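You operate a simulated robot arm through the tools that you are given. There is no shell and no other tool.

You are at the controls of a simulated robot arm. One attempt, no reset.

## Task
Put things in order on the slat conveyor. At the end: the cream label block from the slat conveyor is on the brown carton (marked "Spacers"); the gold impeller from the slat conveyor stands where the white tag stood; the yellow small filter stands on top of the grey cable box; the white tag from the slat conveyor stands where the cream label block stood; the clear jar is on the silver tray; whatever was shut is shut again. Leave all else as you found it, and nothing knocked over. Set down upright: jar.

Only the result counts: the job must be done as asked and must still hold three seconds after the hand-in. Knocking over, shifting, dropping, spilling or breaking anything else fails it.

## Robot
A 7-joint arm with a two-finger parallel gripper, fixed in place. Base frame: the origin is at the foot of the arm, x ahead of it, y to its left, z up; the work surface is at about z = 0. Units: m, degrees, N and s.
With the tool pointing down near the work surface it reaches from about 0.24 to 0.62 m from the base axis. Its first joint turns from -66.0 to 66.0 degrees. Payload 2.6 kg.
The tool frame sits at the grasp point between the pads (the TCP): z along the fingers, y along the line on which they close. The tips reach 0.03 m beyond it. Largest opening 0.094 m; finger width 0.028, thickness 0.01; the body of the gripper, 0.05 by 0.096 m, starts 0.055 m behind the TCP.
Orientation is told as [roll, pitch, yaw] about the base's x, y, z axes, in that order, counted from this pose: with the fingers straight down and closing along the base's y, the tool's x points along the base's -x, its y along +y and its z along -z.

## Interface
- The arm moves only by the tool drive_tool. Its argument "steps" is a list of rows, each a list of 3 entries, a list of its own where there are three numbers: the gripper command, from -1 (fully open) to 1 (shut), values between in proportion, then the shift along the base's x, y, z in m, then the turn, a rotation vector about the base's x, y, z in degrees. In form: [[grip, [dx, dy, dz], [ax, ay, az]], ...]. A call has 1 to 20 rows; each row is the pose to reach, as a shift and turn from the pose commanded when the call began. A row lasts 0.2 s, in which the tool goes at most 0.05 m and 8.6 degrees; a call with a longer step from one row to the next is refused whole, and so is a gripper value outside its range. A pose out of reach is approached as far as the arm can. The call stops where the force on the tool passes 40 N (or 10 N more than at its start, if that is more) or the arm is blocked; 0.2 s more then pass. Each finger travels about 0.072 m/s and halts on what it meets, pressing with about 39 N; the grip force reading is that of the motor and also rises with nothing between the fingers. The clock runs only during rows and for 0.2 s after the last one: add rows that repeat a pose to give the fingers time. The reply holds the time, the measured pose of the TCP, the force on the tool along the base axes, the opening and the grip force, in the units named above and with some noise, with the torque about the TCP (base axes, N m) and any sound that the robot's microphone picked up.
- Cameras (640 x 400 px; columns grow to the right, rows downward): "scene" is fixed at [0.044, 0.4427, 0.5599]; the picture's right is [-0.67, -0.74, 0.00], its down [-0.46, 0.42, -0.78] and it looks along [0.58, -0.52, -0.62] (base axes); focal length 315 px, centre (320, 200). "wrist" rides on the gripper at [0.076, 0.014, -0.103] in the tool frame; the picture's right is [-0.18, 0.98, 0.00], its down [-0.75, -0.14, -0.64] and it looks along [-0.63, -0.12, 0.77] (tool axes); focal length 243 px, centre (320, 200). There is no depth. A picture from a camera that has moved, and an enlarged one, comes with that camera's place and axes in the base frame and with its lens.
- snapshot(camera): a new picture of that camera. The clock stands still meanwhile.
- inspect(camera, box): a new picture of the part [left, top, right, bottom] of that camera's present view, enlarged. The clock stands still meanwhile.
- hand_in(): hands the job in; it is judged then, once.

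Nothing tells you positions but the pictures and the camera data. Unless the task says otherwise, let go and move clear before handing in.

The tools are called after "Call:" by a JSON object that holds its "op" and its "data". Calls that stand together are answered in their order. drive_tool: Moves the arm, as the interface text tells. Its arguments: {"type":"object","properties":{"steps":{"type":"array"}},"required":["steps"]} The other tools are called the same way: snapshot (camera) takes a picture; inspect (camera, box) takes an enlarged picture of a part of a camera's view; hand_in () hands the job in.

At the start:

```text
time_s: 0.0
ee_pos: [0.373, 0.2148, 0.2892]
tool_rot: [0.1, 0.0, -0.1]
force: [-0.1, -0.4, -0.1]
torque: [-0.03, -0.02, 0.01]
width: 0.0938
gripper_force: 0.0
```

scene: 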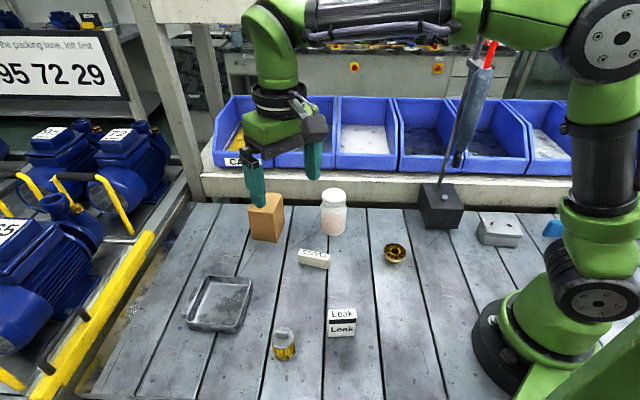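
wrist: 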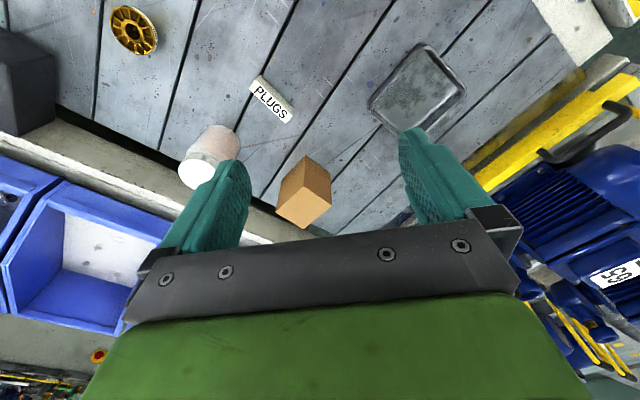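

I see a tray, small yellow filter, a white/black "Leak" block, a "PLUGS" block, a gold impeller, a clear jar, a brown carton and a dark box on the slats. I'll look closer before moving anything.

Call:
{"op": "inspect", "data": {"camera": "scene", "box": [180, 170, 380, 295]}}

Call:
{"op": "inspect", "data": {"camera": "scene", "box": [240, 275, 400, 375]}}

Call:
{"op": "inspect", "data": {"camera": "scene", "box": [370, 150, 590, 290]}}

Call:
{"op": "inspect", "data": {"camera": "wrist", "box": [80, 0, 480, 250]}}

```text
3.20 times, centred on (280, 232) of scene
camera zoom: at [0.044, 0.4427, 0.5599], right [-0.67, -0.74, 0.0], down [-0.46, 0.42, -0.78], along [0.58, -0.52, -0.62], focal length 1008 px, centre (448, 96)
```

zoom: 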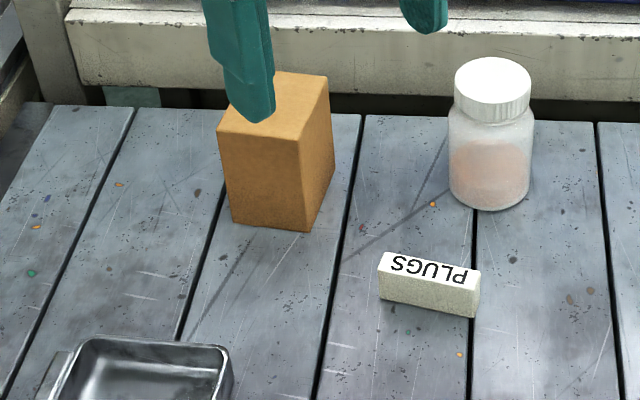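

```text
4.00 times, centred on (320, 325) of scene
camera zoom: at [0.044, 0.4427, 0.5599], right [-0.67, -0.74, 0.0], down [-0.46, 0.42, -0.78], along [0.58, -0.52, -0.62], focal length 1261 px, centre (320, -300)
```

zoom: 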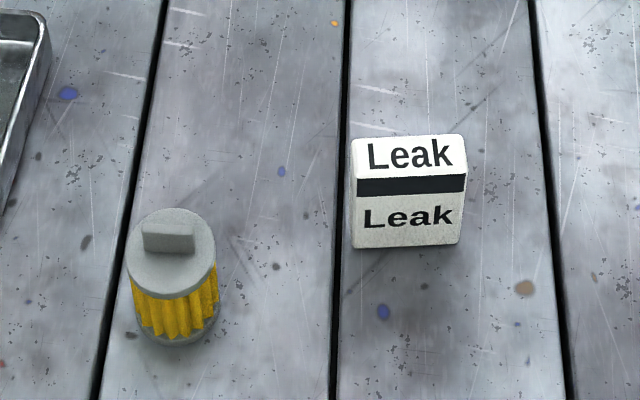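

```text
2.86 times, centred on (480, 220) of scene
camera zoom: at [0.044, 0.4427, 0.5599], right [-0.67, -0.74, 0.0], down [-0.46, 0.42, -0.78], along [0.58, -0.52, -0.62], focal length 900 px, centre (-137, 143)
```

zoom: 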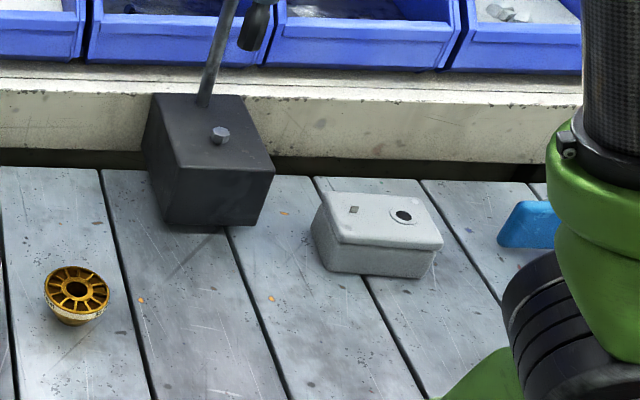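

```text
1.60 times, centred on (280, 125) of wrist
camera zoom: at [0.2972, 0.2277, 0.3913], right [0.19, 0.98, 0.0], down [0.75, -0.14, 0.64], along [0.63, -0.12, -0.77], focal length 388 px, centre (384, 320)
```

zoom: 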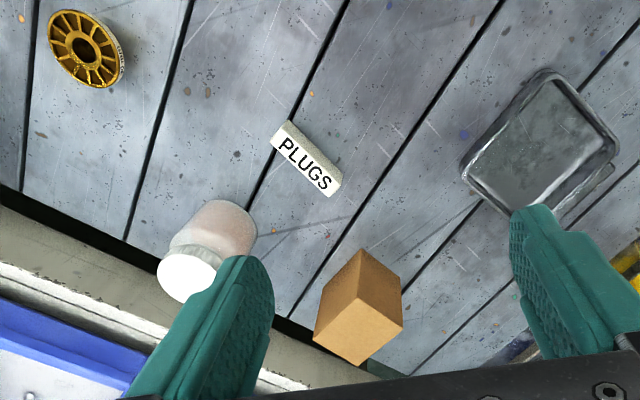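

The wrist and scene views agree on the PLUGS block at about (0.40, 0.134), with its top at about 2.5 cm. I'll raise and pull back the tool so the wrist camera gets a wider view and I can check labels, sizes and the rest of the area.

Call:
{"op": "drive_tool", "data": {"steps": [[-1, [0, 0, 0.05], [0, 0, 0]], [-1, [-0.03, -0.03, 0.08], [0, 0, 0]], [-1, [-0.06, -0.06, 0.08], [0, 0, 0]], [-1, [-0.08, -0.1, 0.08], [0, 0, 0]], [-1, [-0.08, -0.14, 0.08], [0, 0, 0]]]}}

```text
refused: row 2 steps farther than a row can; nothing moved
```

That step was slightly over the limit; I'll resend the same move with smaller increments.

Call:
{"op": "drive_tool", "data": {"steps": [[-1, [0, 0, 0.045], [0, 0, 0]], [-1, [-0.02, -0.02, 0.08], [0, 0, 0]], [-1, [-0.05, -0.05, 0.08], [0, 0, 0]], [-1, [-0.08, -0.08, 0.08], [0, 0, 0]], [-1, [-0.08, -0.12, 0.08], [0, 0, 0]]]}}

Call:
{"op": "snapshot", "data": {"camera": "wrist"}}

Call:
{"op": "snapshot", "data": {"camera": "scene"}}

```text
time_s: 1.2
ee_pos: [0.2927, 0.0952, 0.3678]
tool_rot: [0.1, 0.0, 0.0]
force: [0.1, 0.2, 0.6]
torque: [0.02, 0.01, 0.0]
width: 0.0941
gripper_force: 0.1
```

```text
taken
camera wrist: at [0.2162, 0.1085, 0.4703], right [0.18, 0.98, 0.0], down [0.75, -0.14, 0.64], along [0.63, -0.12, -0.77], focal length 243 px, centre (320, 200)
```

wrist: 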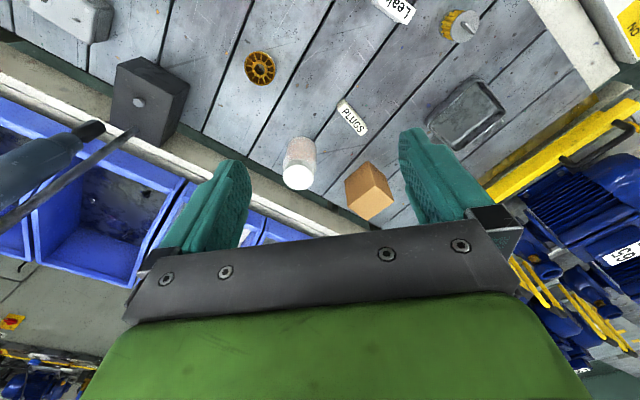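

```text
taken
```

scene: 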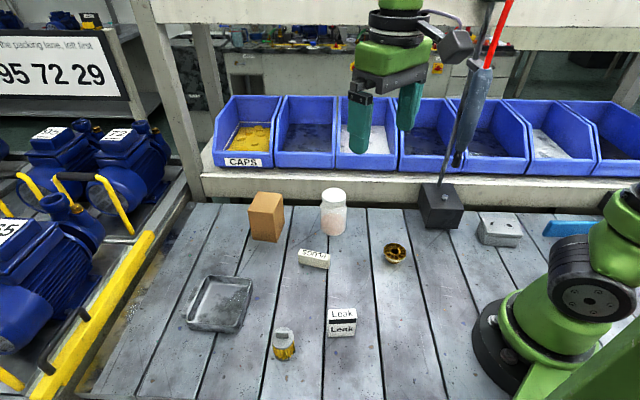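

The Leak block and filter are at the edge of this view. I'll zoom in on the labels from both cameras to tell "cream label block" from "white tag".

Call:
{"op": "inspect", "data": {"camera": "wrist", "box": [320, 0, 500, 140]}}

Call:
{"op": "inspect", "data": {"camera": "wrist", "box": [240, 80, 420, 220]}}

Call:
{"op": "inspect", "data": {"camera": "scene", "box": [290, 235, 370, 345]}}

Call:
{"op": "inspect", "data": {"camera": "scene", "box": [460, 195, 600, 265]}}

Call:
{"op": "inspect", "data": {"camera": "scene", "box": [200, 80, 420, 220]}}

```text
2.86 times, centred on (410, 70) of wrist
camera zoom: at [0.2162, 0.1085, 0.4703], right [0.18, 0.98, 0.0], down [0.75, -0.14, 0.64], along [0.63, -0.12, -0.77], focal length 693 px, centre (63, 571)
```

zoom: 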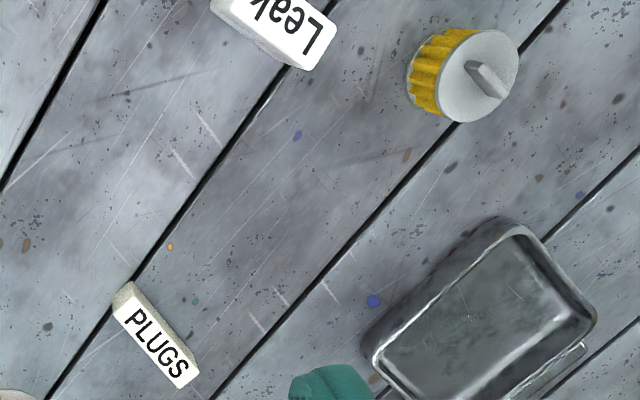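

```text
2.86 times, centred on (330, 150) of wrist
camera zoom: at [0.2162, 0.1085, 0.4703], right [0.18, 0.98, 0.0], down [0.75, -0.14, 0.64], along [0.63, -0.12, -0.77], focal length 693 px, centre (291, 343)
```

zoom: 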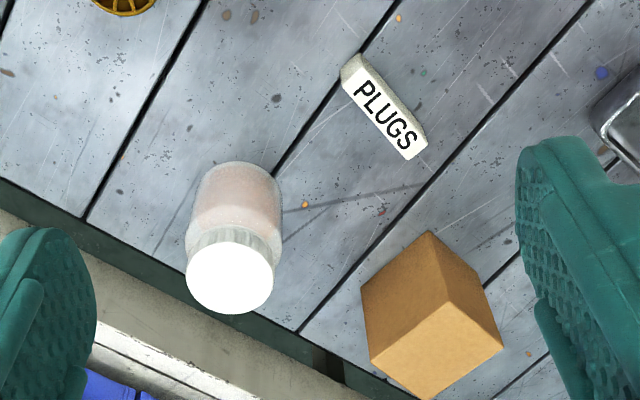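

```text
3.64 times, centred on (330, 290) of scene
camera zoom: at [0.044, 0.4428, 0.5599], right [-0.67, -0.74, 0.0], down [-0.46, 0.42, -0.78], along [0.58, -0.52, -0.62], focal length 1146 px, centre (284, -127)
```

zoom: 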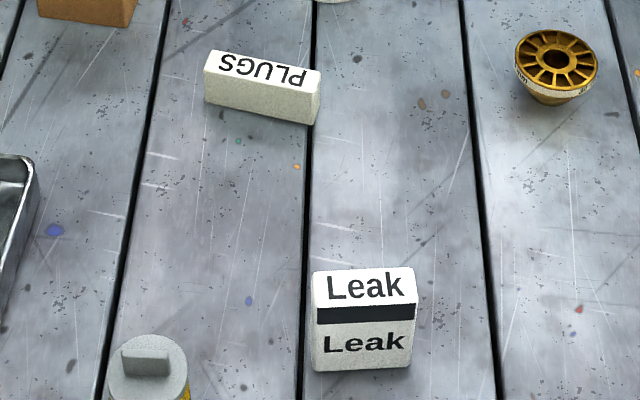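

```text
4.57 times, centred on (530, 230) of scene
camera zoom: at [0.044, 0.4428, 0.5599], right [-0.67, -0.74, 0.0], down [-0.46, 0.42, -0.78], along [0.58, -0.52, -0.62], focal length 1441 px, centre (-640, 63)
```

zoom: 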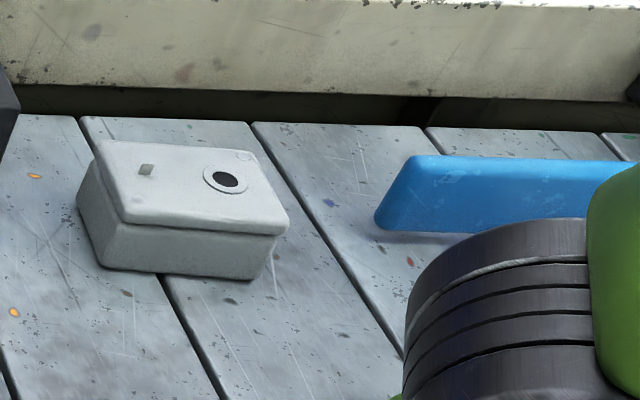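

```text
2.86 times, centred on (310, 150) of scene
camera zoom: at [0.044, 0.4428, 0.5599], right [-0.67, -0.74, 0.0], down [-0.46, 0.42, -0.78], along [0.58, -0.52, -0.62], focal length 900 px, centre (349, 343)
```

zoom: 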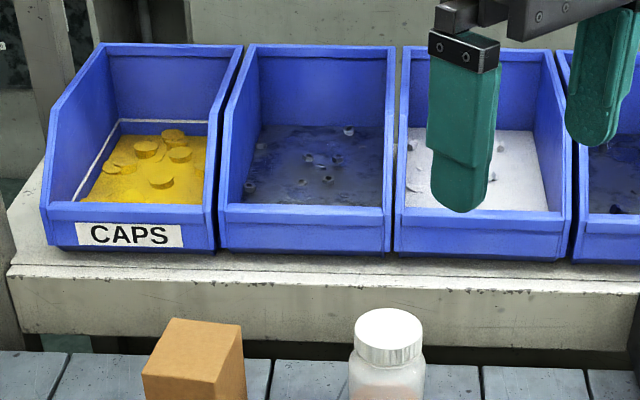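

PLUGS looks like the cream label block and Leak like the white tag. The light grey box with the gland hole near (0.16, -0.25) should be the cable box. A vertical post stands on the dark box near (0.33, -0.25), so I'll keep away from it. I'll turn the wrist camera to look at the grey box.

Call:
{"op": "drive_tool", "data": {"steps": [[-1, [-0.005, -0.012, 0], [0, 0, -8.2]], [-1, [-0.01, -0.024, 0], [0, 0, -16.4]], [-1, [-0.015, -0.036, 0], [0, 0, -24.6]], [-1, [-0.02, -0.048, 0], [0, 0, -32.8]], [-1, [-0.025, -0.06, 0], [0, 0, -41]], [-1, [-0.03, -0.072, 0], [0, 0, -49.2]], [-1, [-0.035, -0.084, 0], [0, 0, -57.4]], [-1, [-0.04, -0.096, 0], [0, 0, -65.6]], [-1, [-0.045, -0.108, 0], [0, 0, -73.8]], [-1, [-0.05, -0.12, 0], [0, 0, -82]], [-1, [-0.05, -0.13, 0], [0, 0, -90]]]}}

Call:
{"op": "snapshot", "data": {"camera": "wrist"}}

Call:
{"op": "snapshot", "data": {"camera": "scene"}}

```text
time_s: 3.6
ee_pos: [0.2428, -0.0376, 0.3684]
tool_rot: [0.0, 0.1, -90.1]
force: [0.2, 0.3, 0.9]
torque: [0.01, 0.02, 0.02]
width: 0.094
gripper_force: 0.0
```

```text
taken
camera wrist: at [0.2578, 0.0391, 0.4716], right [0.98, -0.19, 0.0], down [-0.15, -0.75, 0.64], along [-0.12, -0.63, -0.77], focal length 243 px, centre (320, 200)
```

wrist: 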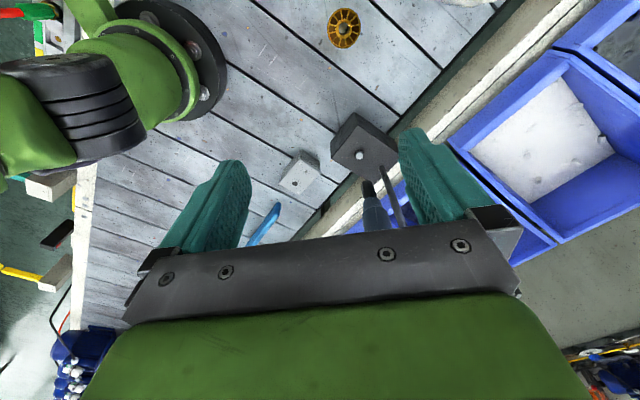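

```text
taken
```

scene: 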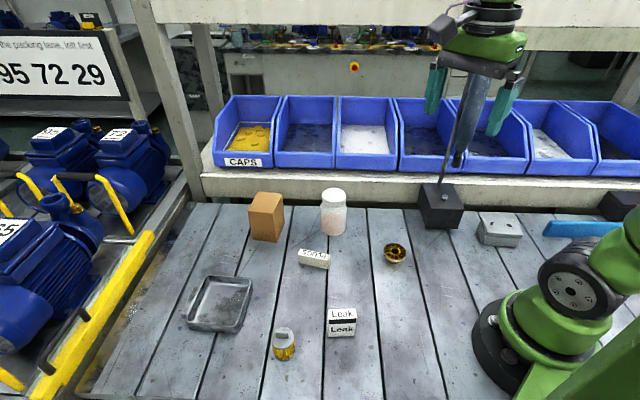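

Call:
{"op": "inspect", "data": {"camera": "wrist", "box": [230, 90, 440, 250]}}

Call:
{"op": "inspect", "data": {"camera": "wrist", "box": [280, 145, 330, 200]}}

Call:
{"op": "inspect", "data": {"camera": "scene", "box": [390, 0, 560, 240]}}

Call:
{"op": "inspect", "data": {"camera": "scene", "box": [470, 180, 640, 270]}}

```text
2.50 times, centred on (335, 170) of wrist
camera zoom: at [0.2578, 0.0391, 0.4716], right [0.98, -0.19, 0.0], down [-0.15, -0.75, 0.64], along [-0.12, -0.63, -0.77], focal length 606 px, centre (282, 275)
```

zoom: 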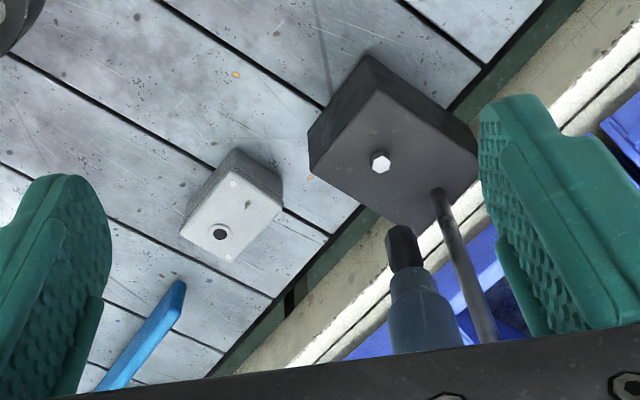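

```text
7.27 times, centred on (305, 172) of wrist
camera zoom: at [0.2578, 0.0391, 0.4716], right [0.98, -0.19, 0.0], down [-0.15, -0.75, 0.64], along [-0.12, -0.63, -0.77], focal length 1764 px, centre (429, 400)
```

zoom: 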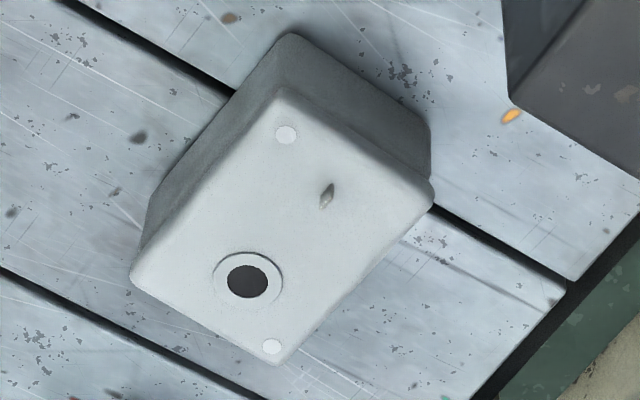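

```text
1.67 times, centred on (475, 120) of scene
camera zoom: at [0.044, 0.4427, 0.5599], right [-0.67, -0.74, 0.0], down [-0.46, 0.42, -0.78], along [0.58, -0.52, -0.62], focal length 525 px, centre (62, 333)
```

zoom: 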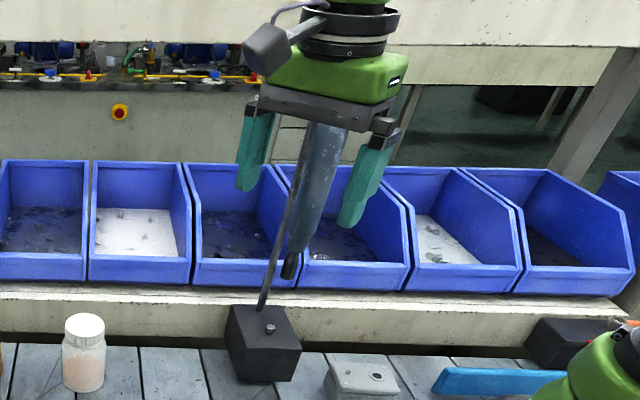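

```text
3.76 times, centred on (555, 225) of scene
camera zoom: at [0.044, 0.4427, 0.5599], right [-0.67, -0.74, 0.0], down [-0.46, 0.42, -0.78], along [0.58, -0.52, -0.62], focal length 1186 px, centre (-565, 106)
```

zoom: 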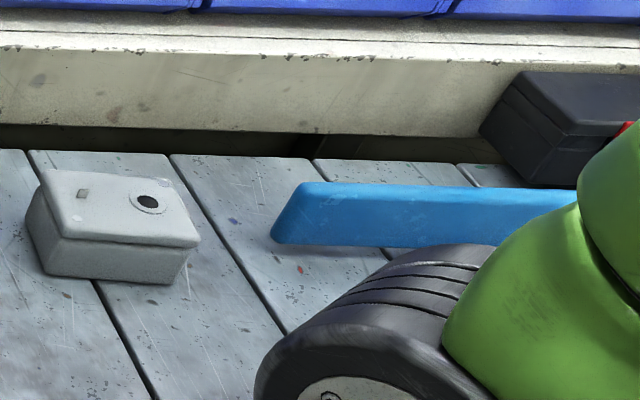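

The grey box top is 8 x 5.5 cm at z of about 0.046, centred near (0.160, -0.244). It has a small toggle on one end and a flat gland ring on the other, so the filter should go toward the gland end at about (0.149, -0.254). Next I'll swing the camera to the tag, filter and tray.

Call:
{"op": "drive_tool", "data": {"steps": [[-1, [0.001, 0.011, -0.002], [0, 0, 8.5]], [-1, [0.002, 0.022, -0.004], [0, 0, 17]], [-1, [0.003, 0.033, -0.006], [0, 0, 25.5]], [-1, [0.004, 0.044, -0.008], [0, 0, 34]], [-1, [0.005, 0.055, -0.01], [0, 0, 42.5]], [-1, [0.006, 0.066, -0.012], [0, 0, 51]], [-1, [0.007, 0.077, -0.014], [0, 0, 59.5]], [-1, [0.008, 0.088, -0.016], [0, 0, 68]], [-1, [0.009, 0.099, -0.018], [0, 0, 76.5]], [-1, [0.01, 0.11, -0.02], [0, 0, 85]], [-1, [0.011, 0.121, -0.022], [0, 0, 93.5]], [-1, [0.012, 0.132, -0.024], [0, 0, 102]], [-1, [0.013, 0.143, -0.026], [0, 0, 110.5]], [-1, [0.014, 0.154, -0.028], [0, 0, 119]], [-1, [0.015, 0.165, -0.03], [0, 0, 127.5]], [-1, [0.016, 0.176, -0.032], [0, 0, 136]], [-1, [0.017, 0.187, -0.034], [0, 0, 144.5]]]}}

Call:
{"op": "snapshot", "data": {"camera": "wrist"}}

```text
time_s: 7.2
ee_pos: [0.2603, 0.1508, 0.3351]
tool_rot: [0.1, 0.1, 54.6]
force: [-0.3, 0.7, 0.6]
torque: [-0.03, -0.01, -0.03]
width: 0.0942
gripper_force: 0.1
```

```text
taken
camera wrist: at [0.205, 0.0966, 0.4376], right [-0.69, 0.72, 0.0], down [0.55, 0.53, 0.64], along [0.46, 0.45, -0.77], focal length 243 px, centre (320, 200)
```

wrist: 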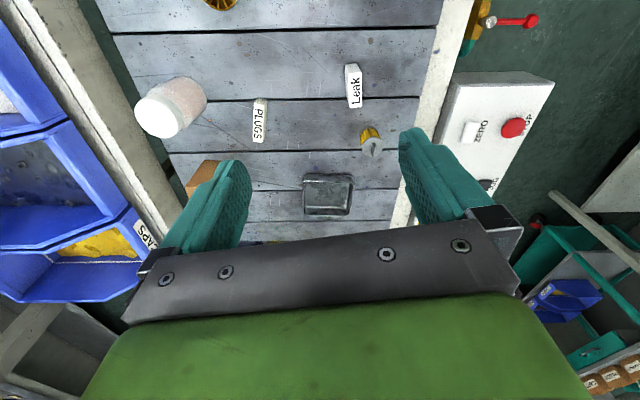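

Call:
{"op": "inspect", "data": {"camera": "wrist", "box": [320, 50, 400, 170]}}

Call:
{"op": "inspect", "data": {"camera": "wrist", "box": [220, 80, 300, 160]}}

Call:
{"op": "inspect", "data": {"camera": "wrist", "box": [280, 160, 380, 230]}}

Call:
{"op": "inspect", "data": {"camera": "wrist", "box": [120, 60, 260, 210]}}

```text
3.33 times, centred on (360, 110) of wrist
camera zoom: at [0.205, 0.0966, 0.4376], right [-0.69, 0.72, 0.0], down [0.55, 0.53, 0.64], along [0.46, 0.45, -0.77], focal length 809 px, centre (187, 500)
```

zoom: 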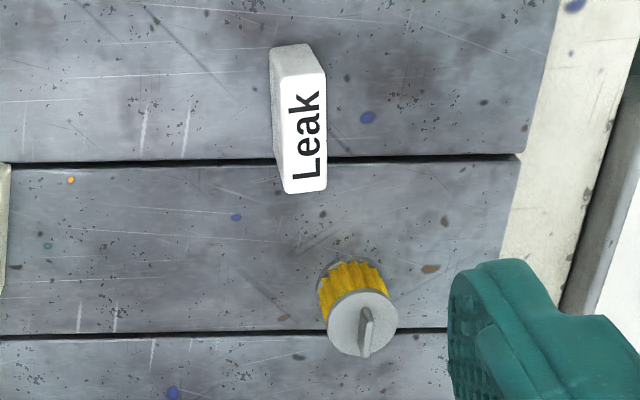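

```text
5.00 times, centred on (260, 120) of wrist
camera zoom: at [0.205, 0.0966, 0.4376], right [-0.69, 0.72, 0.0], down [0.55, 0.53, 0.64], along [0.46, 0.45, -0.77], focal length 1213 px, centre (620, 600)
```

zoom: 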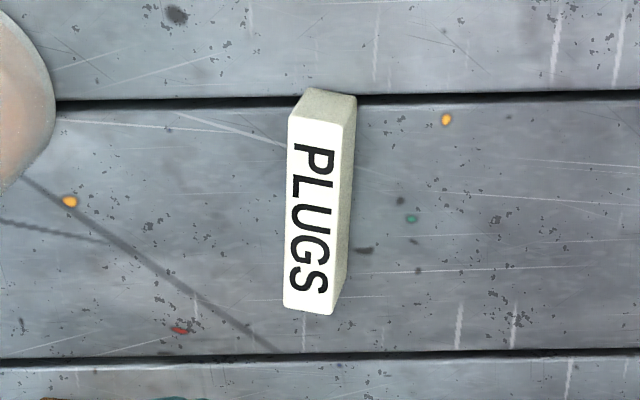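

```text
5.71 times, centred on (330, 195) of wrist
camera zoom: at [0.205, 0.0966, 0.4376], right [-0.69, 0.72, 0.0], down [0.55, 0.53, 0.64], along [0.46, 0.45, -0.77], focal length 1386 px, centre (263, 229)
```

zoom: 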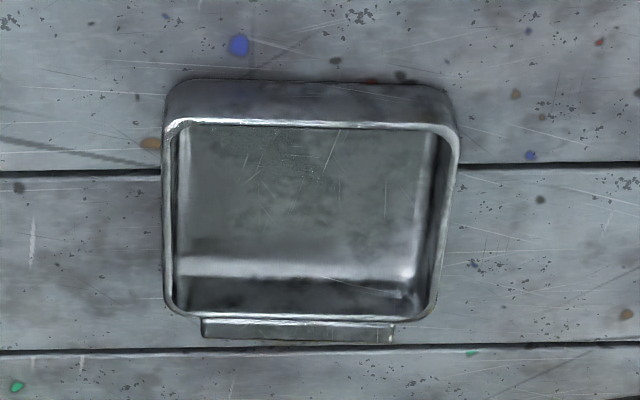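

```text
2.67 times, centred on (190, 135) of wrist
camera zoom: at [0.205, 0.0966, 0.4376], right [-0.69, 0.72, 0.0], down [0.55, 0.53, 0.64], along [0.46, 0.45, -0.77], focal length 647 px, centre (667, 373)
```

zoom: 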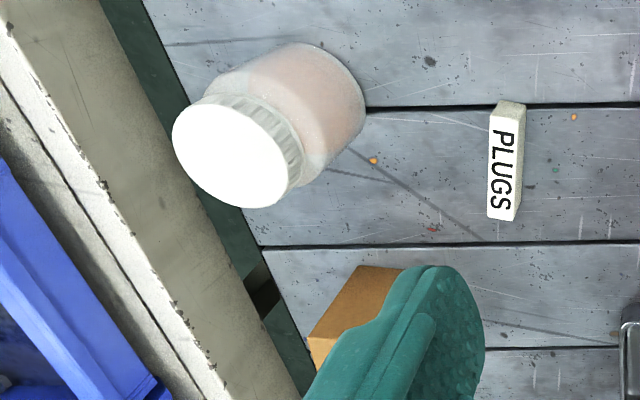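

The PLUGS block is 7 x 1.8 x 3 cm at (0.400, 0.1375). The Leak tag is about 4.7 x 2 x 6 cm at (0.246, 0.208). The filter is at (0.287, 0.307), the jar at (0.459, 0.023) and the tray near (0.444, 0.352). I'll refine the tray, jar and carton from the scene camera.

Call:
{"op": "inspect", "data": {"camera": "scene", "box": [170, 260, 270, 345]}}

Call:
{"op": "inspect", "data": {"camera": "scene", "box": [300, 175, 370, 245]}}

Call:
{"op": "inspect", "data": {"camera": "scene", "box": [230, 180, 300, 250]}}

Call:
{"op": "inspect", "data": {"camera": "scene", "box": [260, 315, 310, 370]}}

Call:
{"op": "inspect", "data": {"camera": "scene", "box": [370, 230, 420, 275]}}

```text
4.71 times, centred on (220, 302) of scene
camera zoom: at [0.044, 0.4427, 0.5599], right [-0.67, -0.74, 0.0], down [-0.46, 0.42, -0.78], along [0.58, -0.52, -0.62], focal length 1483 px, centre (791, -282)
```

zoom: 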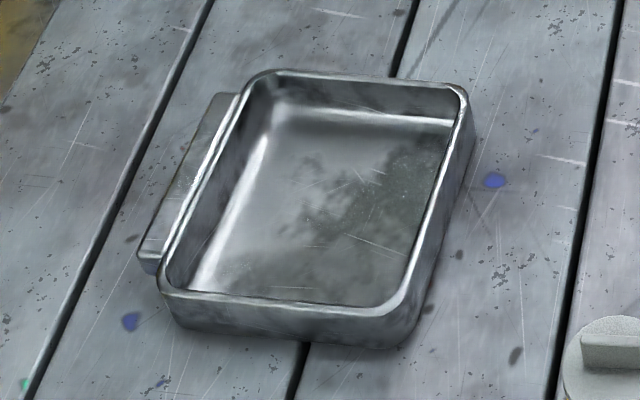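

```text
5.71 times, centred on (335, 210) of scene
camera zoom: at [0.044, 0.4427, 0.5599], right [-0.67, -0.74, 0.0], down [-0.46, 0.42, -0.78], along [0.58, -0.52, -0.62], focal length 1801 px, centre (234, 143)
```

zoom: 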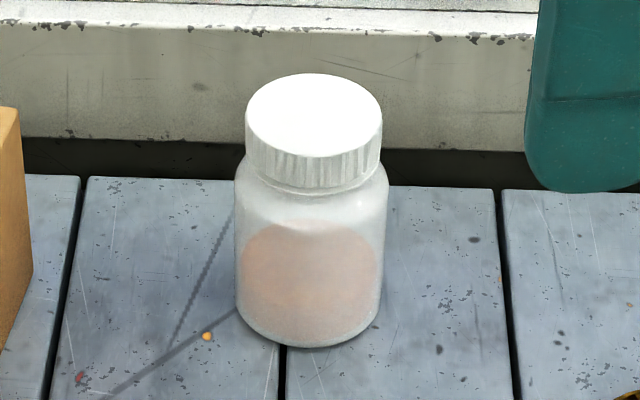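

```text
5.71 times, centred on (265, 215) of scene
camera zoom: at [0.044, 0.4427, 0.5599], right [-0.67, -0.74, 0.0], down [-0.46, 0.42, -0.78], along [0.58, -0.52, -0.62], focal length 1801 px, centre (634, 114)
```

zoom: 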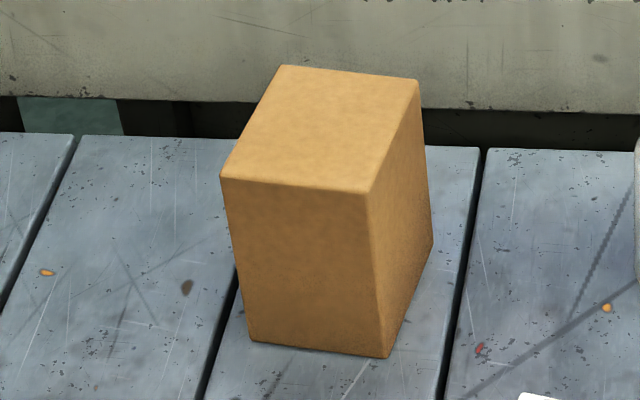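

```text
7.27 times, centred on (285, 342) of scene
camera zoom: at [0.044, 0.4427, 0.5599], right [-0.67, -0.74, 0.0], down [-0.46, 0.42, -0.78], along [0.58, -0.52, -0.62], focal length 2292 px, centre (574, -836)
```

zoom: 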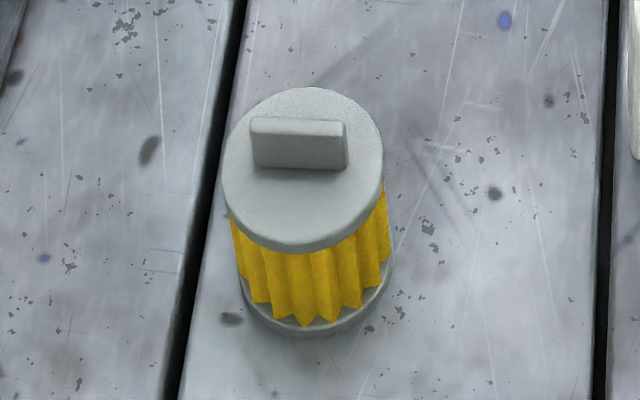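

```text
8.89 times, centred on (395, 252) of scene
camera zoom: at [0.044, 0.4427, 0.5599], right [-0.67, -0.74, 0.0], down [-0.46, 0.42, -0.78], along [0.58, -0.52, -0.62], focal length 2801 px, centre (-347, -267)
```

zoom: 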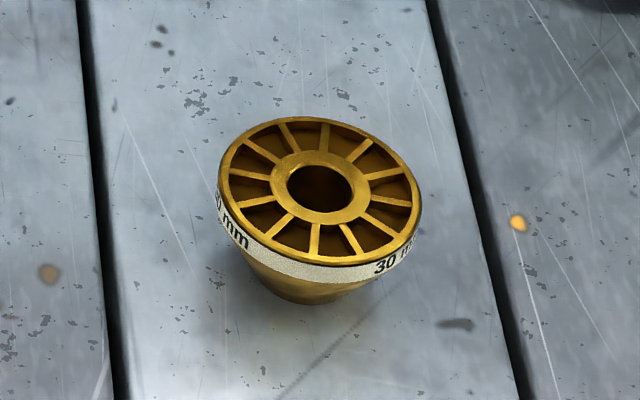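

Best estimates: the tray rim is at z of about 0.029 with its centre near (0.439, 0.346), and the jar is 6.6 cm wide, 10.3 cm tall at (0.459, 0.0226). The carton top is at z of about 0.093, centred (0.556, 0.151). I'll start with the jar and move above it with the fingers open.

Call:
{"op": "drive_tool", "data": {"steps": [[-1, [0.035, -0.022, -0.01], [0, 0, -5]], [-1, [0.07, -0.044, -0.03], [0, 0, -9.6]], [-1, [0.105, -0.066, -0.05], [0, 0, -9.6]], [-1, [0.14, -0.088, -0.07], [0, 0, -9.6]], [-1, [0.17, -0.11, -0.1], [0, 0, -9.6]], [-1, [0.199, -0.128, -0.13], [0, 0, -9.6]], [-1, [0.199, -0.128, -0.135], [0, 0, -9.6]]]}}

Call:
{"op": "snapshot", "data": {"camera": "wrist"}}

Call:
{"op": "snapshot", "data": {"camera": "scene"}}

```text
time_s: 8.8
ee_pos: [0.4588, 0.0223, 0.1994]
tool_rot: [0.1, 0.0, 44.8]
force: [0.0, 0.4, -0.8]
torque: [0.02, -0.03, -0.05]
width: 0.0941
gripper_force: 0.0
```

```text
taken
camera wrist: at [0.3954, -0.0213, 0.302], right [-0.56, 0.83, 0.0], down [0.63, 0.43, 0.64], along [0.53, 0.36, -0.77], focal length 243 px, centre (320, 200)
```

wrist: 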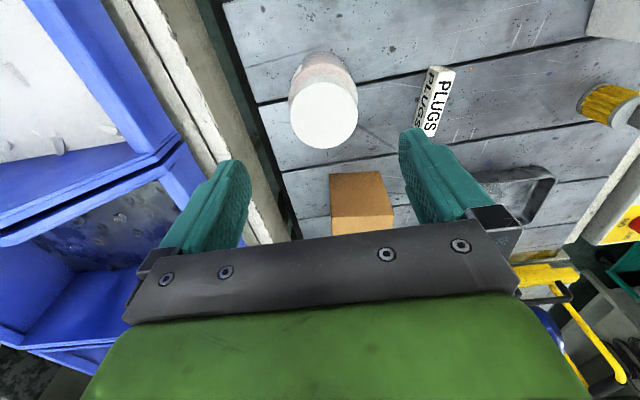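

```text
taken
```

scene: 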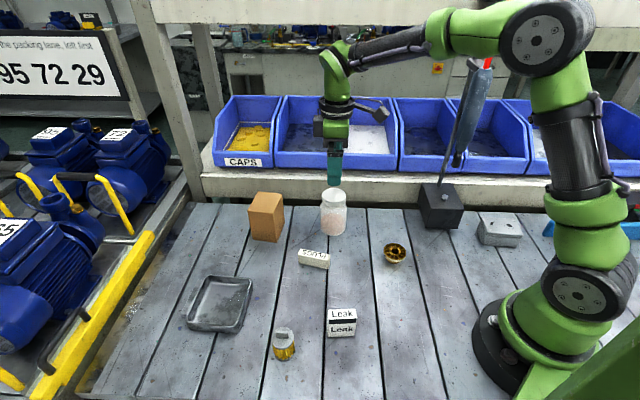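

The jar lid sits right under the tool within 2 mm. I'll descend to z = 0.066 and close on the jar body.

Call:
{"op": "drive_tool", "data": {"steps": [[-1, [-0.001, 0.001, -0.035], [0, 0, 0]], [-1, [-0.001, 0.001, -0.07], [0, 0, 0]], [-1, [-0.001, 0.001, -0.1], [0, 0, 0]], [-1, [-0.001, 0.001, -0.125], [0, 0, 0]], [-1, [-0.001, 0.001, -0.1335], [0, 0, 0]], [-1, [-0.001, 0.001, -0.1335], [0, 0, 0]]]}}

Call:
{"op": "snapshot", "data": {"camera": "wrist"}}

Call:
{"op": "inspect", "data": {"camera": "scene", "box": [280, 110, 400, 250]}}

```text
time_s: 10.2
ee_pos: [0.458, 0.0251, 0.066]
tool_rot: [0.0, 0.0, 44.8]
force: [-0.7, 0.0, -0.9]
torque: [-0.03, 0.02, -0.03]
width: 0.0939
gripper_force: 0.0
```

```text
taken
camera wrist: at [0.3944, -0.0198, 0.1684], right [-0.56, 0.83, 0.0], down [0.64, 0.43, 0.64], along [0.53, 0.36, -0.77], focal length 243 px, centre (320, 200)
```

wrist: 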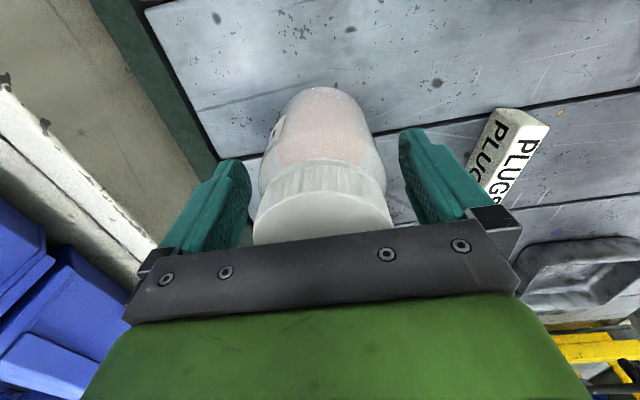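

```text
2.86 times, centred on (340, 180) of scene
camera zoom: at [0.044, 0.4427, 0.5599], right [-0.67, -0.74, 0.0], down [-0.46, 0.42, -0.78], along [0.58, -0.52, -0.62], focal length 900 px, centre (263, 257)
```

zoom: 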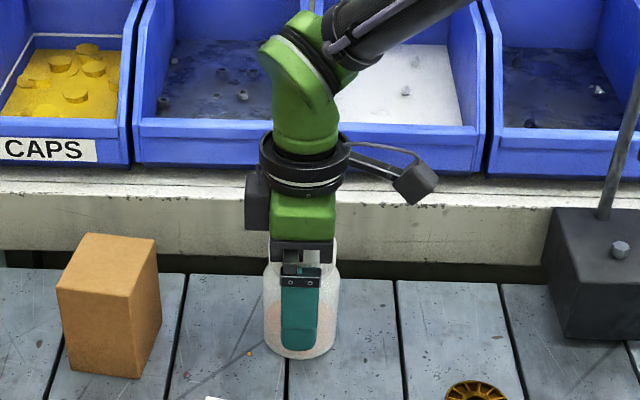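

The jar is centred between the fingers. Closing now, then a short lift to check the grip.

Call:
{"op": "drive_tool", "data": {"steps": [[1, [0, 0, 0], [0, 0, 0]], [1, [0, 0, 0], [0, 0, 0]], [1, [0, 0, 0], [0, 0, 0]], [1, [0, 0, 0], [0, 0, 0]], [1, [0, 0, 0.02], [0, 0, 0]], [1, [0, 0, 0.05], [0, 0, 0]]]}}

Call:
{"op": "snapshot", "data": {"camera": "wrist"}}

Call:
{"op": "inspect", "data": {"camera": "scene", "box": [280, 110, 400, 250]}}

```text
time_s: 11.6
ee_pos: [0.4569, 0.024, 0.117]
tool_rot: [0.1, 0.0, 44.8]
force: [-0.6, -0.1, -1.7]
torque: [0.0, -0.02, -0.03]
width: 0.0661
gripper_force: 39.0
```

```text
taken
camera wrist: at [0.3945, -0.0199, 0.2185], right [-0.56, 0.83, 0.0], down [0.64, 0.43, 0.64], along [0.53, 0.36, -0.77], focal length 243 px, centre (320, 200)
```

wrist: 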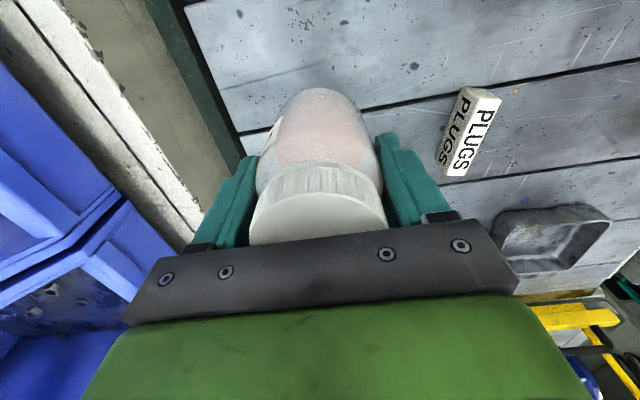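

```text
2.86 times, centred on (340, 180) of scene
camera zoom: at [0.044, 0.4427, 0.5599], right [-0.67, -0.74, 0.0], down [-0.46, 0.42, -0.78], along [0.58, -0.52, -0.62], focal length 900 px, centre (263, 257)
```

zoom: 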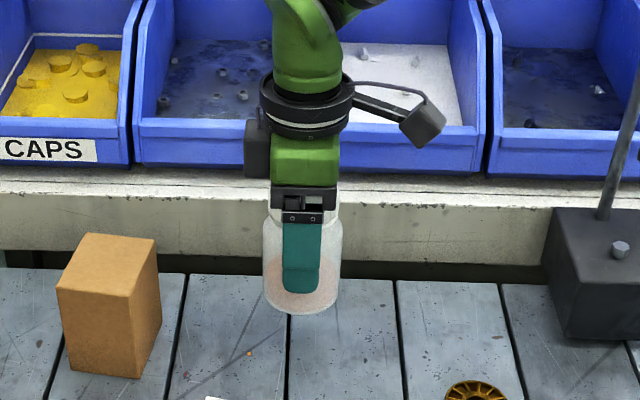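

The jar is held (width 0.066) with its bottom 6.6 cm below the TCP. I'll lift and carry it over the tray.

Call:
{"op": "drive_tool", "data": {"steps": [[1, [0, 0, 0.045], [0, 0, 0]], [1, [0, 0.01, 0.09], [0, 0, 0]], [1, [-0.002, 0.05, 0.11], [0, 0, 0]], [1, [-0.004, 0.095, 0.115], [0, 0, 0]], [1, [-0.006, 0.14, 0.115], [0, 0, 0]], [1, [-0.009, 0.185, 0.115], [0, 0, 0]], [1, [-0.012, 0.23, 0.115], [0, 0, 0]], [1, [-0.015, 0.275, 0.115], [0, 0, 0]], [1, [-0.017, 0.305, 0.115], [0, 0, 0]], [1, [-0.017, 0.322, 0.115], [0, 0, 0]], [1, [-0.017, 0.322, 0.115], [0, 0, 0]]]}}

Call:
{"op": "snapshot", "data": {"camera": "wrist"}}

Call:
{"op": "snapshot", "data": {"camera": "scene"}}

```text
time_s: 14.0
ee_pos: [0.4414, 0.3473, 0.2302]
tool_rot: [0.1, 0.1, 44.8]
force: [0.9, -0.2, -2.4]
torque: [0.01, 0.05, 0.01]
width: 0.0659
gripper_force: 39.0
```

```text
taken
camera wrist: at [0.3771, 0.3019, 0.3336], right [-0.56, 0.83, 0.0], down [0.64, 0.43, 0.64], along [0.53, 0.36, -0.77], focal length 243 px, centre (320, 200)
```

wrist: 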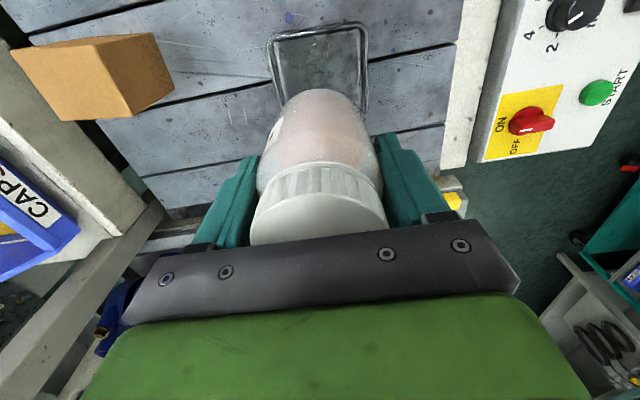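

```text
taken
```

scene: 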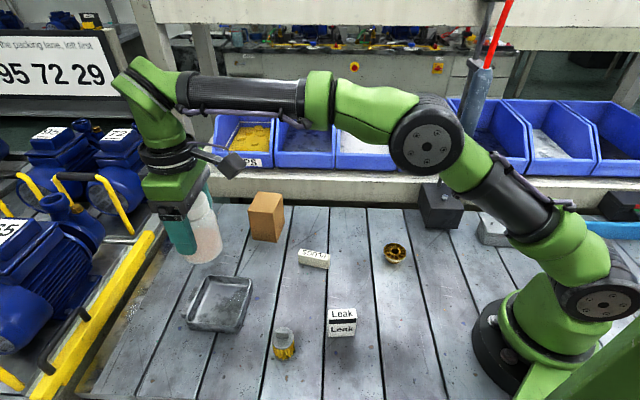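

Call:
{"op": "inspect", "data": {"camera": "wrist", "box": [240, 0, 400, 120]}}

Call:
{"op": "inspect", "data": {"camera": "scene", "box": [130, 160, 270, 340]}}

```text
3.33 times, centred on (320, 60) of wrist
camera zoom: at [0.3771, 0.3019, 0.3336], right [-0.56, 0.83, 0.0], down [0.64, 0.43, 0.64], along [0.53, 0.36, -0.77], focal length 809 px, centre (320, 667)
```

zoom: 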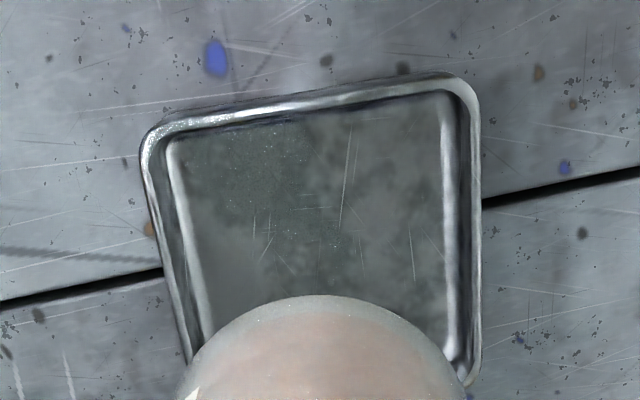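

```text
2.22 times, centred on (200, 250) of scene
camera zoom: at [0.044, 0.4428, 0.5599], right [-0.67, -0.74, 0.0], down [-0.46, 0.42, -0.78], along [0.58, -0.52, -0.62], focal length 700 px, centre (587, 89)
```

zoom: 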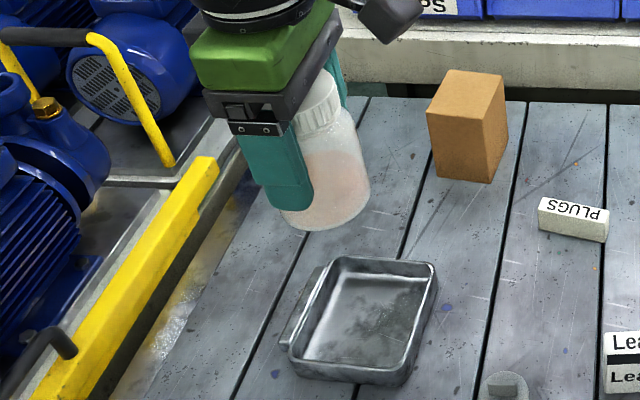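

The tray centre comes out at about (0.4375, 0.346), so I shift 3 mm and lower. I'll go down until the jar's bottom is about 1.5 cm above the floor first.

Call:
{"op": "drive_tool", "data": {"steps": [[1, [-0.003, -0.001, -0.03], [0, 0, 0]], [1, [-0.003, -0.001, -0.07], [0, 0, 0]], [1, [-0.003, -0.001, -0.105], [0, 0, 0]], [1, [-0.003, -0.001, -0.13], [0, 0, 0]], [1, [-0.003, -0.001, -0.14], [0, 0, 0]], [1, [-0.003, -0.001, -0.14], [0, 0, 0]]]}}

Call:
{"op": "inspect", "data": {"camera": "scene", "box": [150, 190, 280, 350]}}

Call:
{"op": "snapshot", "data": {"camera": "wrist"}}

```text
time_s: 15.4
ee_pos: [0.4382, 0.3463, 0.0906]
tool_rot: [0.1, 0.0, 44.8]
force: [-0.6, 0.4, -2.8]
torque: [-0.04, 0.05, 0.01]
width: 0.0658
gripper_force: 38.7
```

```text
2.50 times, centred on (215, 270) of scene
camera zoom: at [0.044, 0.4427, 0.5599], right [-0.67, -0.74, 0.0], down [-0.46, 0.42, -0.78], along [0.58, -0.52, -0.62], focal length 788 px, centre (582, 25)
```

zoom: 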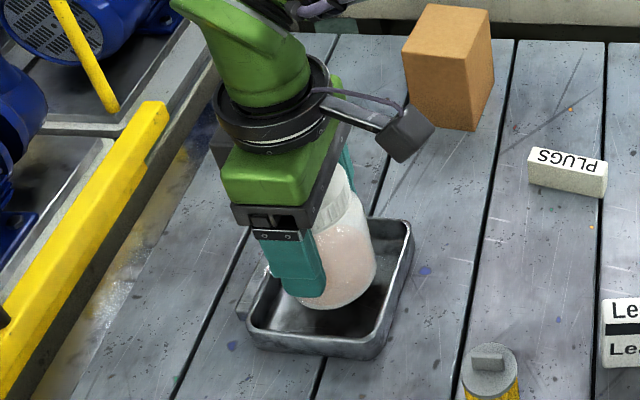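

```text
taken
camera wrist: at [0.3746, 0.301, 0.1935], right [-0.56, 0.83, 0.0], down [0.64, 0.43, 0.64], along [0.53, 0.36, -0.77], focal length 243 px, centre (320, 200)
```

wrist: 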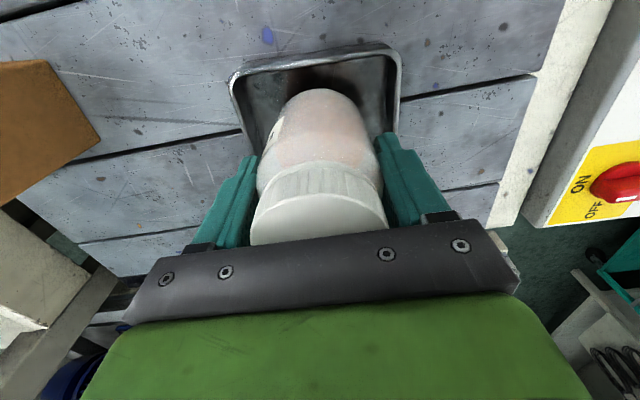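

The jar is lined up inside the rim. Lowering the last 2 cm slowly.

Call:
{"op": "drive_tool", "data": {"steps": [[1, [0, 0, -0.006], [0, 0, 0]], [1, [0, 0, -0.012], [0, 0, 0]], [1, [0, 0, -0.016], [0, 0, 0]], [1, [0, 0, -0.018], [0, 0, 0]], [1, [0, 0, -0.018], [0, 0, 0]]]}}

```text
time_s: 16.6
ee_pos: [0.4364, 0.3442, 0.0732]
tool_rot: [0.0, 0.1, 44.8]
force: [1.0, -0.6, -1.9]
torque: [-0.02, -0.02, 0.01]
width: 0.0658
gripper_force: 39.0
```

Call:
{"op": "drive_tool", "data": {"steps": [[1, [0, 0, -0.001], [0, 0, 0]], [1, [0, 0, -0.002], [0, 0, 0]], [1, [0, 0, -0.003], [0, 0, 0]], [1, [0, 0, -0.003], [0, 0, 0]]]}}

Call:
{"op": "inspect", "data": {"camera": "scene", "box": [170, 240, 270, 350]}}

```text
time_s: 17.6
ee_pos: [0.4378, 0.3446, 0.0718]
tool_rot: [0.1, -0.1, 44.8]
force: [-2.4, -1.4, 7.4]
torque: [-0.2, 0.14, 0.0]
width: 0.0658
gripper_force: 38.9
```

```text
3.64 times, centred on (220, 295) of scene
camera zoom: at [0.044, 0.4427, 0.5599], right [-0.67, -0.74, 0.0], down [-0.46, 0.42, -0.78], along [0.58, -0.52, -0.62], focal length 1146 px, centre (684, -146)
```

zoom: 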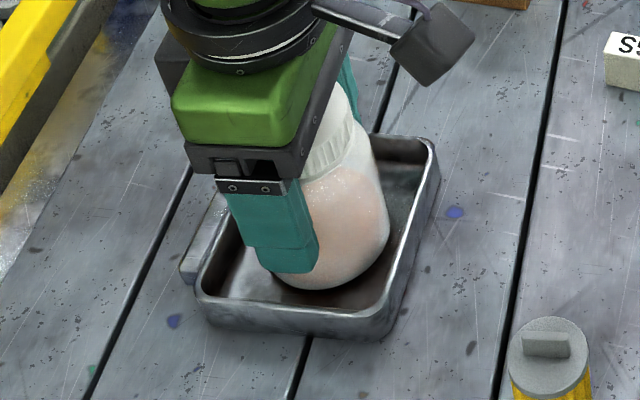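

The jar touched the tray floor (Fz rose by about 9 N). I'll unload slightly, open and rise straight up.

Call:
{"op": "drive_tool", "data": {"steps": [[1, [0, 0, 0.001], [0, 0, 0]], [-0.3, [0, 0, 0.001], [0, 0, 0]], [-0.6, [0, 0, 0.001], [0, 0, 0]], [-0.9, [0, 0, 0.001], [0, 0, 0]], [-0.9, [0, 0, 0.001], [0, 0, 0]], [-0.9, [0, 0, 0.02], [0, 0, 0]], [-0.9, [0, 0, 0.05], [0, 0, 0]], [-0.9, [0, 0, 0.09], [0, 0, 0]], [-0.9, [0, 0, 0.13], [0, 0, 0]], [-0.9, [0, 0, 0.17], [0, 0, 0]]]}}

Call:
{"op": "snapshot", "data": {"camera": "wrist"}}

Call:
{"op": "inspect", "data": {"camera": "scene", "box": [170, 220, 270, 350]}}

```text
time_s: 19.8
ee_pos: [0.4367, 0.3463, 0.2414]
tool_rot: [0.0, 0.1, 44.8]
force: [-0.3, -0.3, 1.0]
torque: [-0.02, 0.01, 0.01]
width: 0.0891
gripper_force: 0.1
```

```text
taken
camera wrist: at [0.3736, 0.3013, 0.3435], right [-0.56, 0.83, 0.0], down [0.64, 0.43, 0.64], along [0.53, 0.36, -0.77], focal length 243 px, centre (320, 200)
```

wrist: 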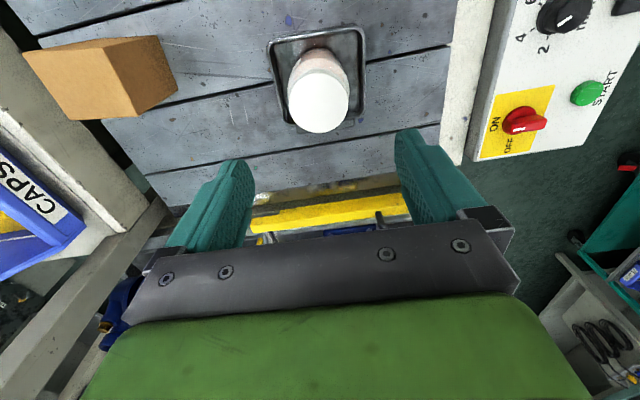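

```text
3.08 times, centred on (220, 285) of scene
camera zoom: at [0.044, 0.4427, 0.5599], right [-0.67, -0.74, 0.0], down [-0.46, 0.42, -0.78], along [0.58, -0.52, -0.62], focal length 970 px, centre (628, -62)
```

zoom: 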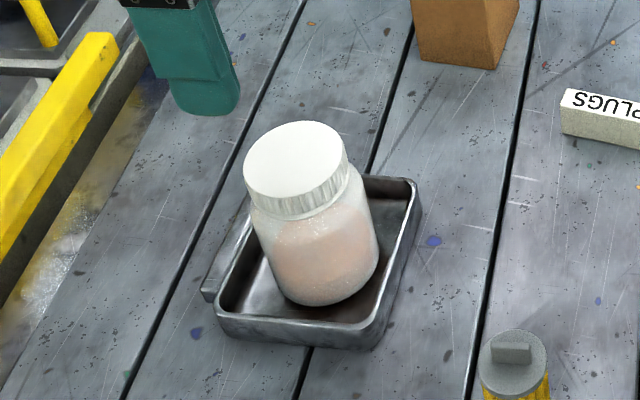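

The jar stands upright on the tray. Next is the filter at (0.2865, 0.3075); I'll move above it with yaw about 42°, which also suits the grey box's short axis.

Call:
{"op": "drive_tool", "data": {"steps": [[-0.9, [-0.04, -0.01, 0], [0, 0, -1]], [-0.9, [-0.08, -0.02, -0.01], [0, 0, -2.8]], [-0.9, [-0.115, -0.03, -0.03], [0, 0, -2.8]], [-0.9, [-0.14, -0.036, -0.06], [0, 0, -2.8]], [-0.9, [-0.1515, -0.0383, -0.0907], [0, 0, -2.8]], [-0.9, [-0.1515, -0.0383, -0.0907], [0, 0, -2.8]]]}}

Call:
{"op": "snapshot", "data": {"camera": "wrist"}}

Call:
{"op": "snapshot", "data": {"camera": "scene"}}

```text
time_s: 21.2
ee_pos: [0.2856, 0.3069, 0.1484]
tool_rot: [0.1, 0.0, 42.0]
force: [0.4, -0.3, 0.7]
torque: [0.0, -0.02, 0.01]
width: 0.0892
gripper_force: 0.0
```

```text
taken
camera wrist: at [0.2204, 0.2656, 0.2511], right [-0.52, 0.85, 0.0], down [0.66, 0.4, 0.64], along [0.55, 0.34, -0.77], focal length 243 px, centre (320, 200)
```

wrist: 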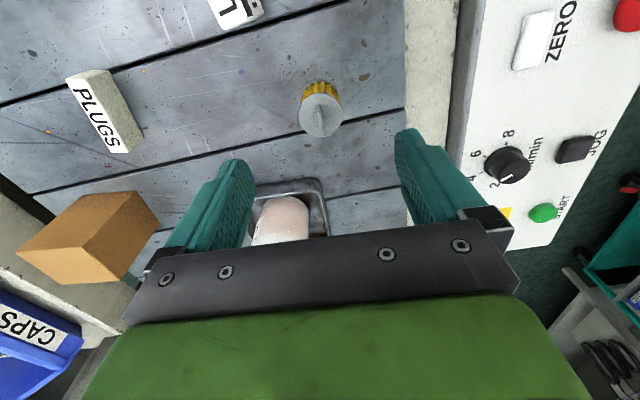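

```text
taken
```

scene: 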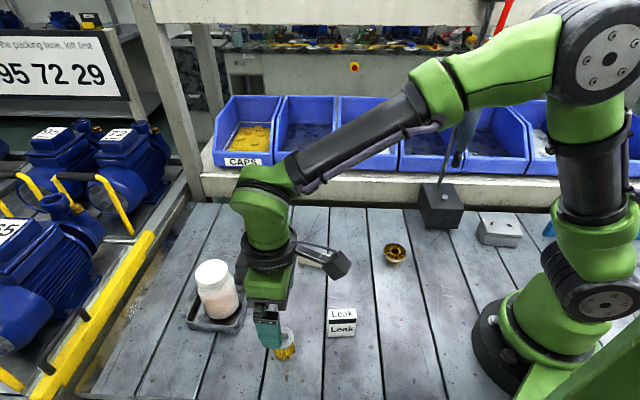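

The filter is aligned under the tool. Descending to z = 0.036.

Call:
{"op": "drive_tool", "data": {"steps": [[-0.9, [0, -0.0005, -0.035], [0, 0, 0]], [-0.9, [0, -0.0005, -0.07], [0, 0, 0]], [-0.9, [0, -0.0005, -0.095], [0, 0, 0]], [-0.9, [0, -0.0005, -0.11], [0, 0, 0]], [-0.9, [0, -0.0005, -0.114], [0, 0, 0]], [-0.9, [0, -0.0005, -0.114], [0, 0, 0]]]}}

Call:
{"op": "snapshot", "data": {"camera": "wrist"}}

Call:
{"op": "inspect", "data": {"camera": "scene", "box": [220, 240, 370, 370]}}

```text
time_s: 22.6
ee_pos: [0.2869, 0.3055, 0.0353]
tool_rot: [0.1, 0.0, 42.0]
force: [0.5, -0.3, 0.0]
torque: [0.02, -0.01, 0.06]
width: 0.0892
gripper_force: 0.2
```

```text
taken
camera wrist: at [0.2208, 0.2649, 0.138], right [-0.52, 0.85, 0.0], down [0.66, 0.4, 0.64], along [0.55, 0.34, -0.77], focal length 243 px, centre (320, 200)
```

wrist: 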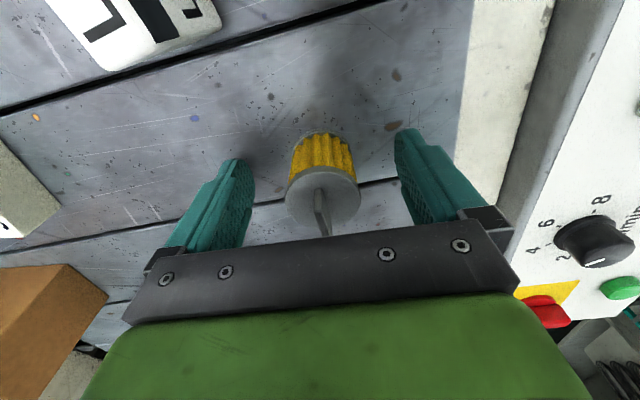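

```text
3.08 times, centred on (295, 305) of scene
camera zoom: at [0.044, 0.4427, 0.5599], right [-0.67, -0.74, 0.0], down [-0.46, 0.42, -0.78], along [0.58, -0.52, -0.62], focal length 970 px, centre (397, -123)
```

zoom: 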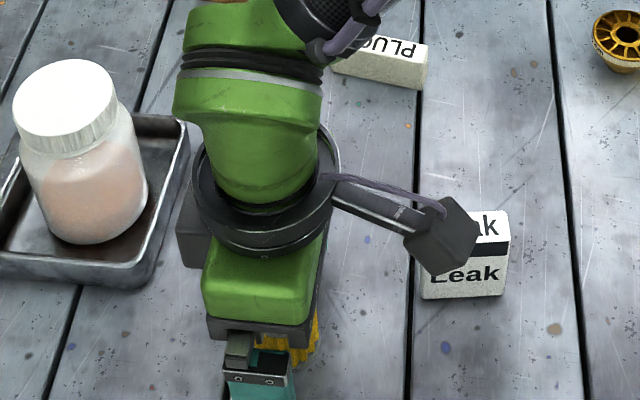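

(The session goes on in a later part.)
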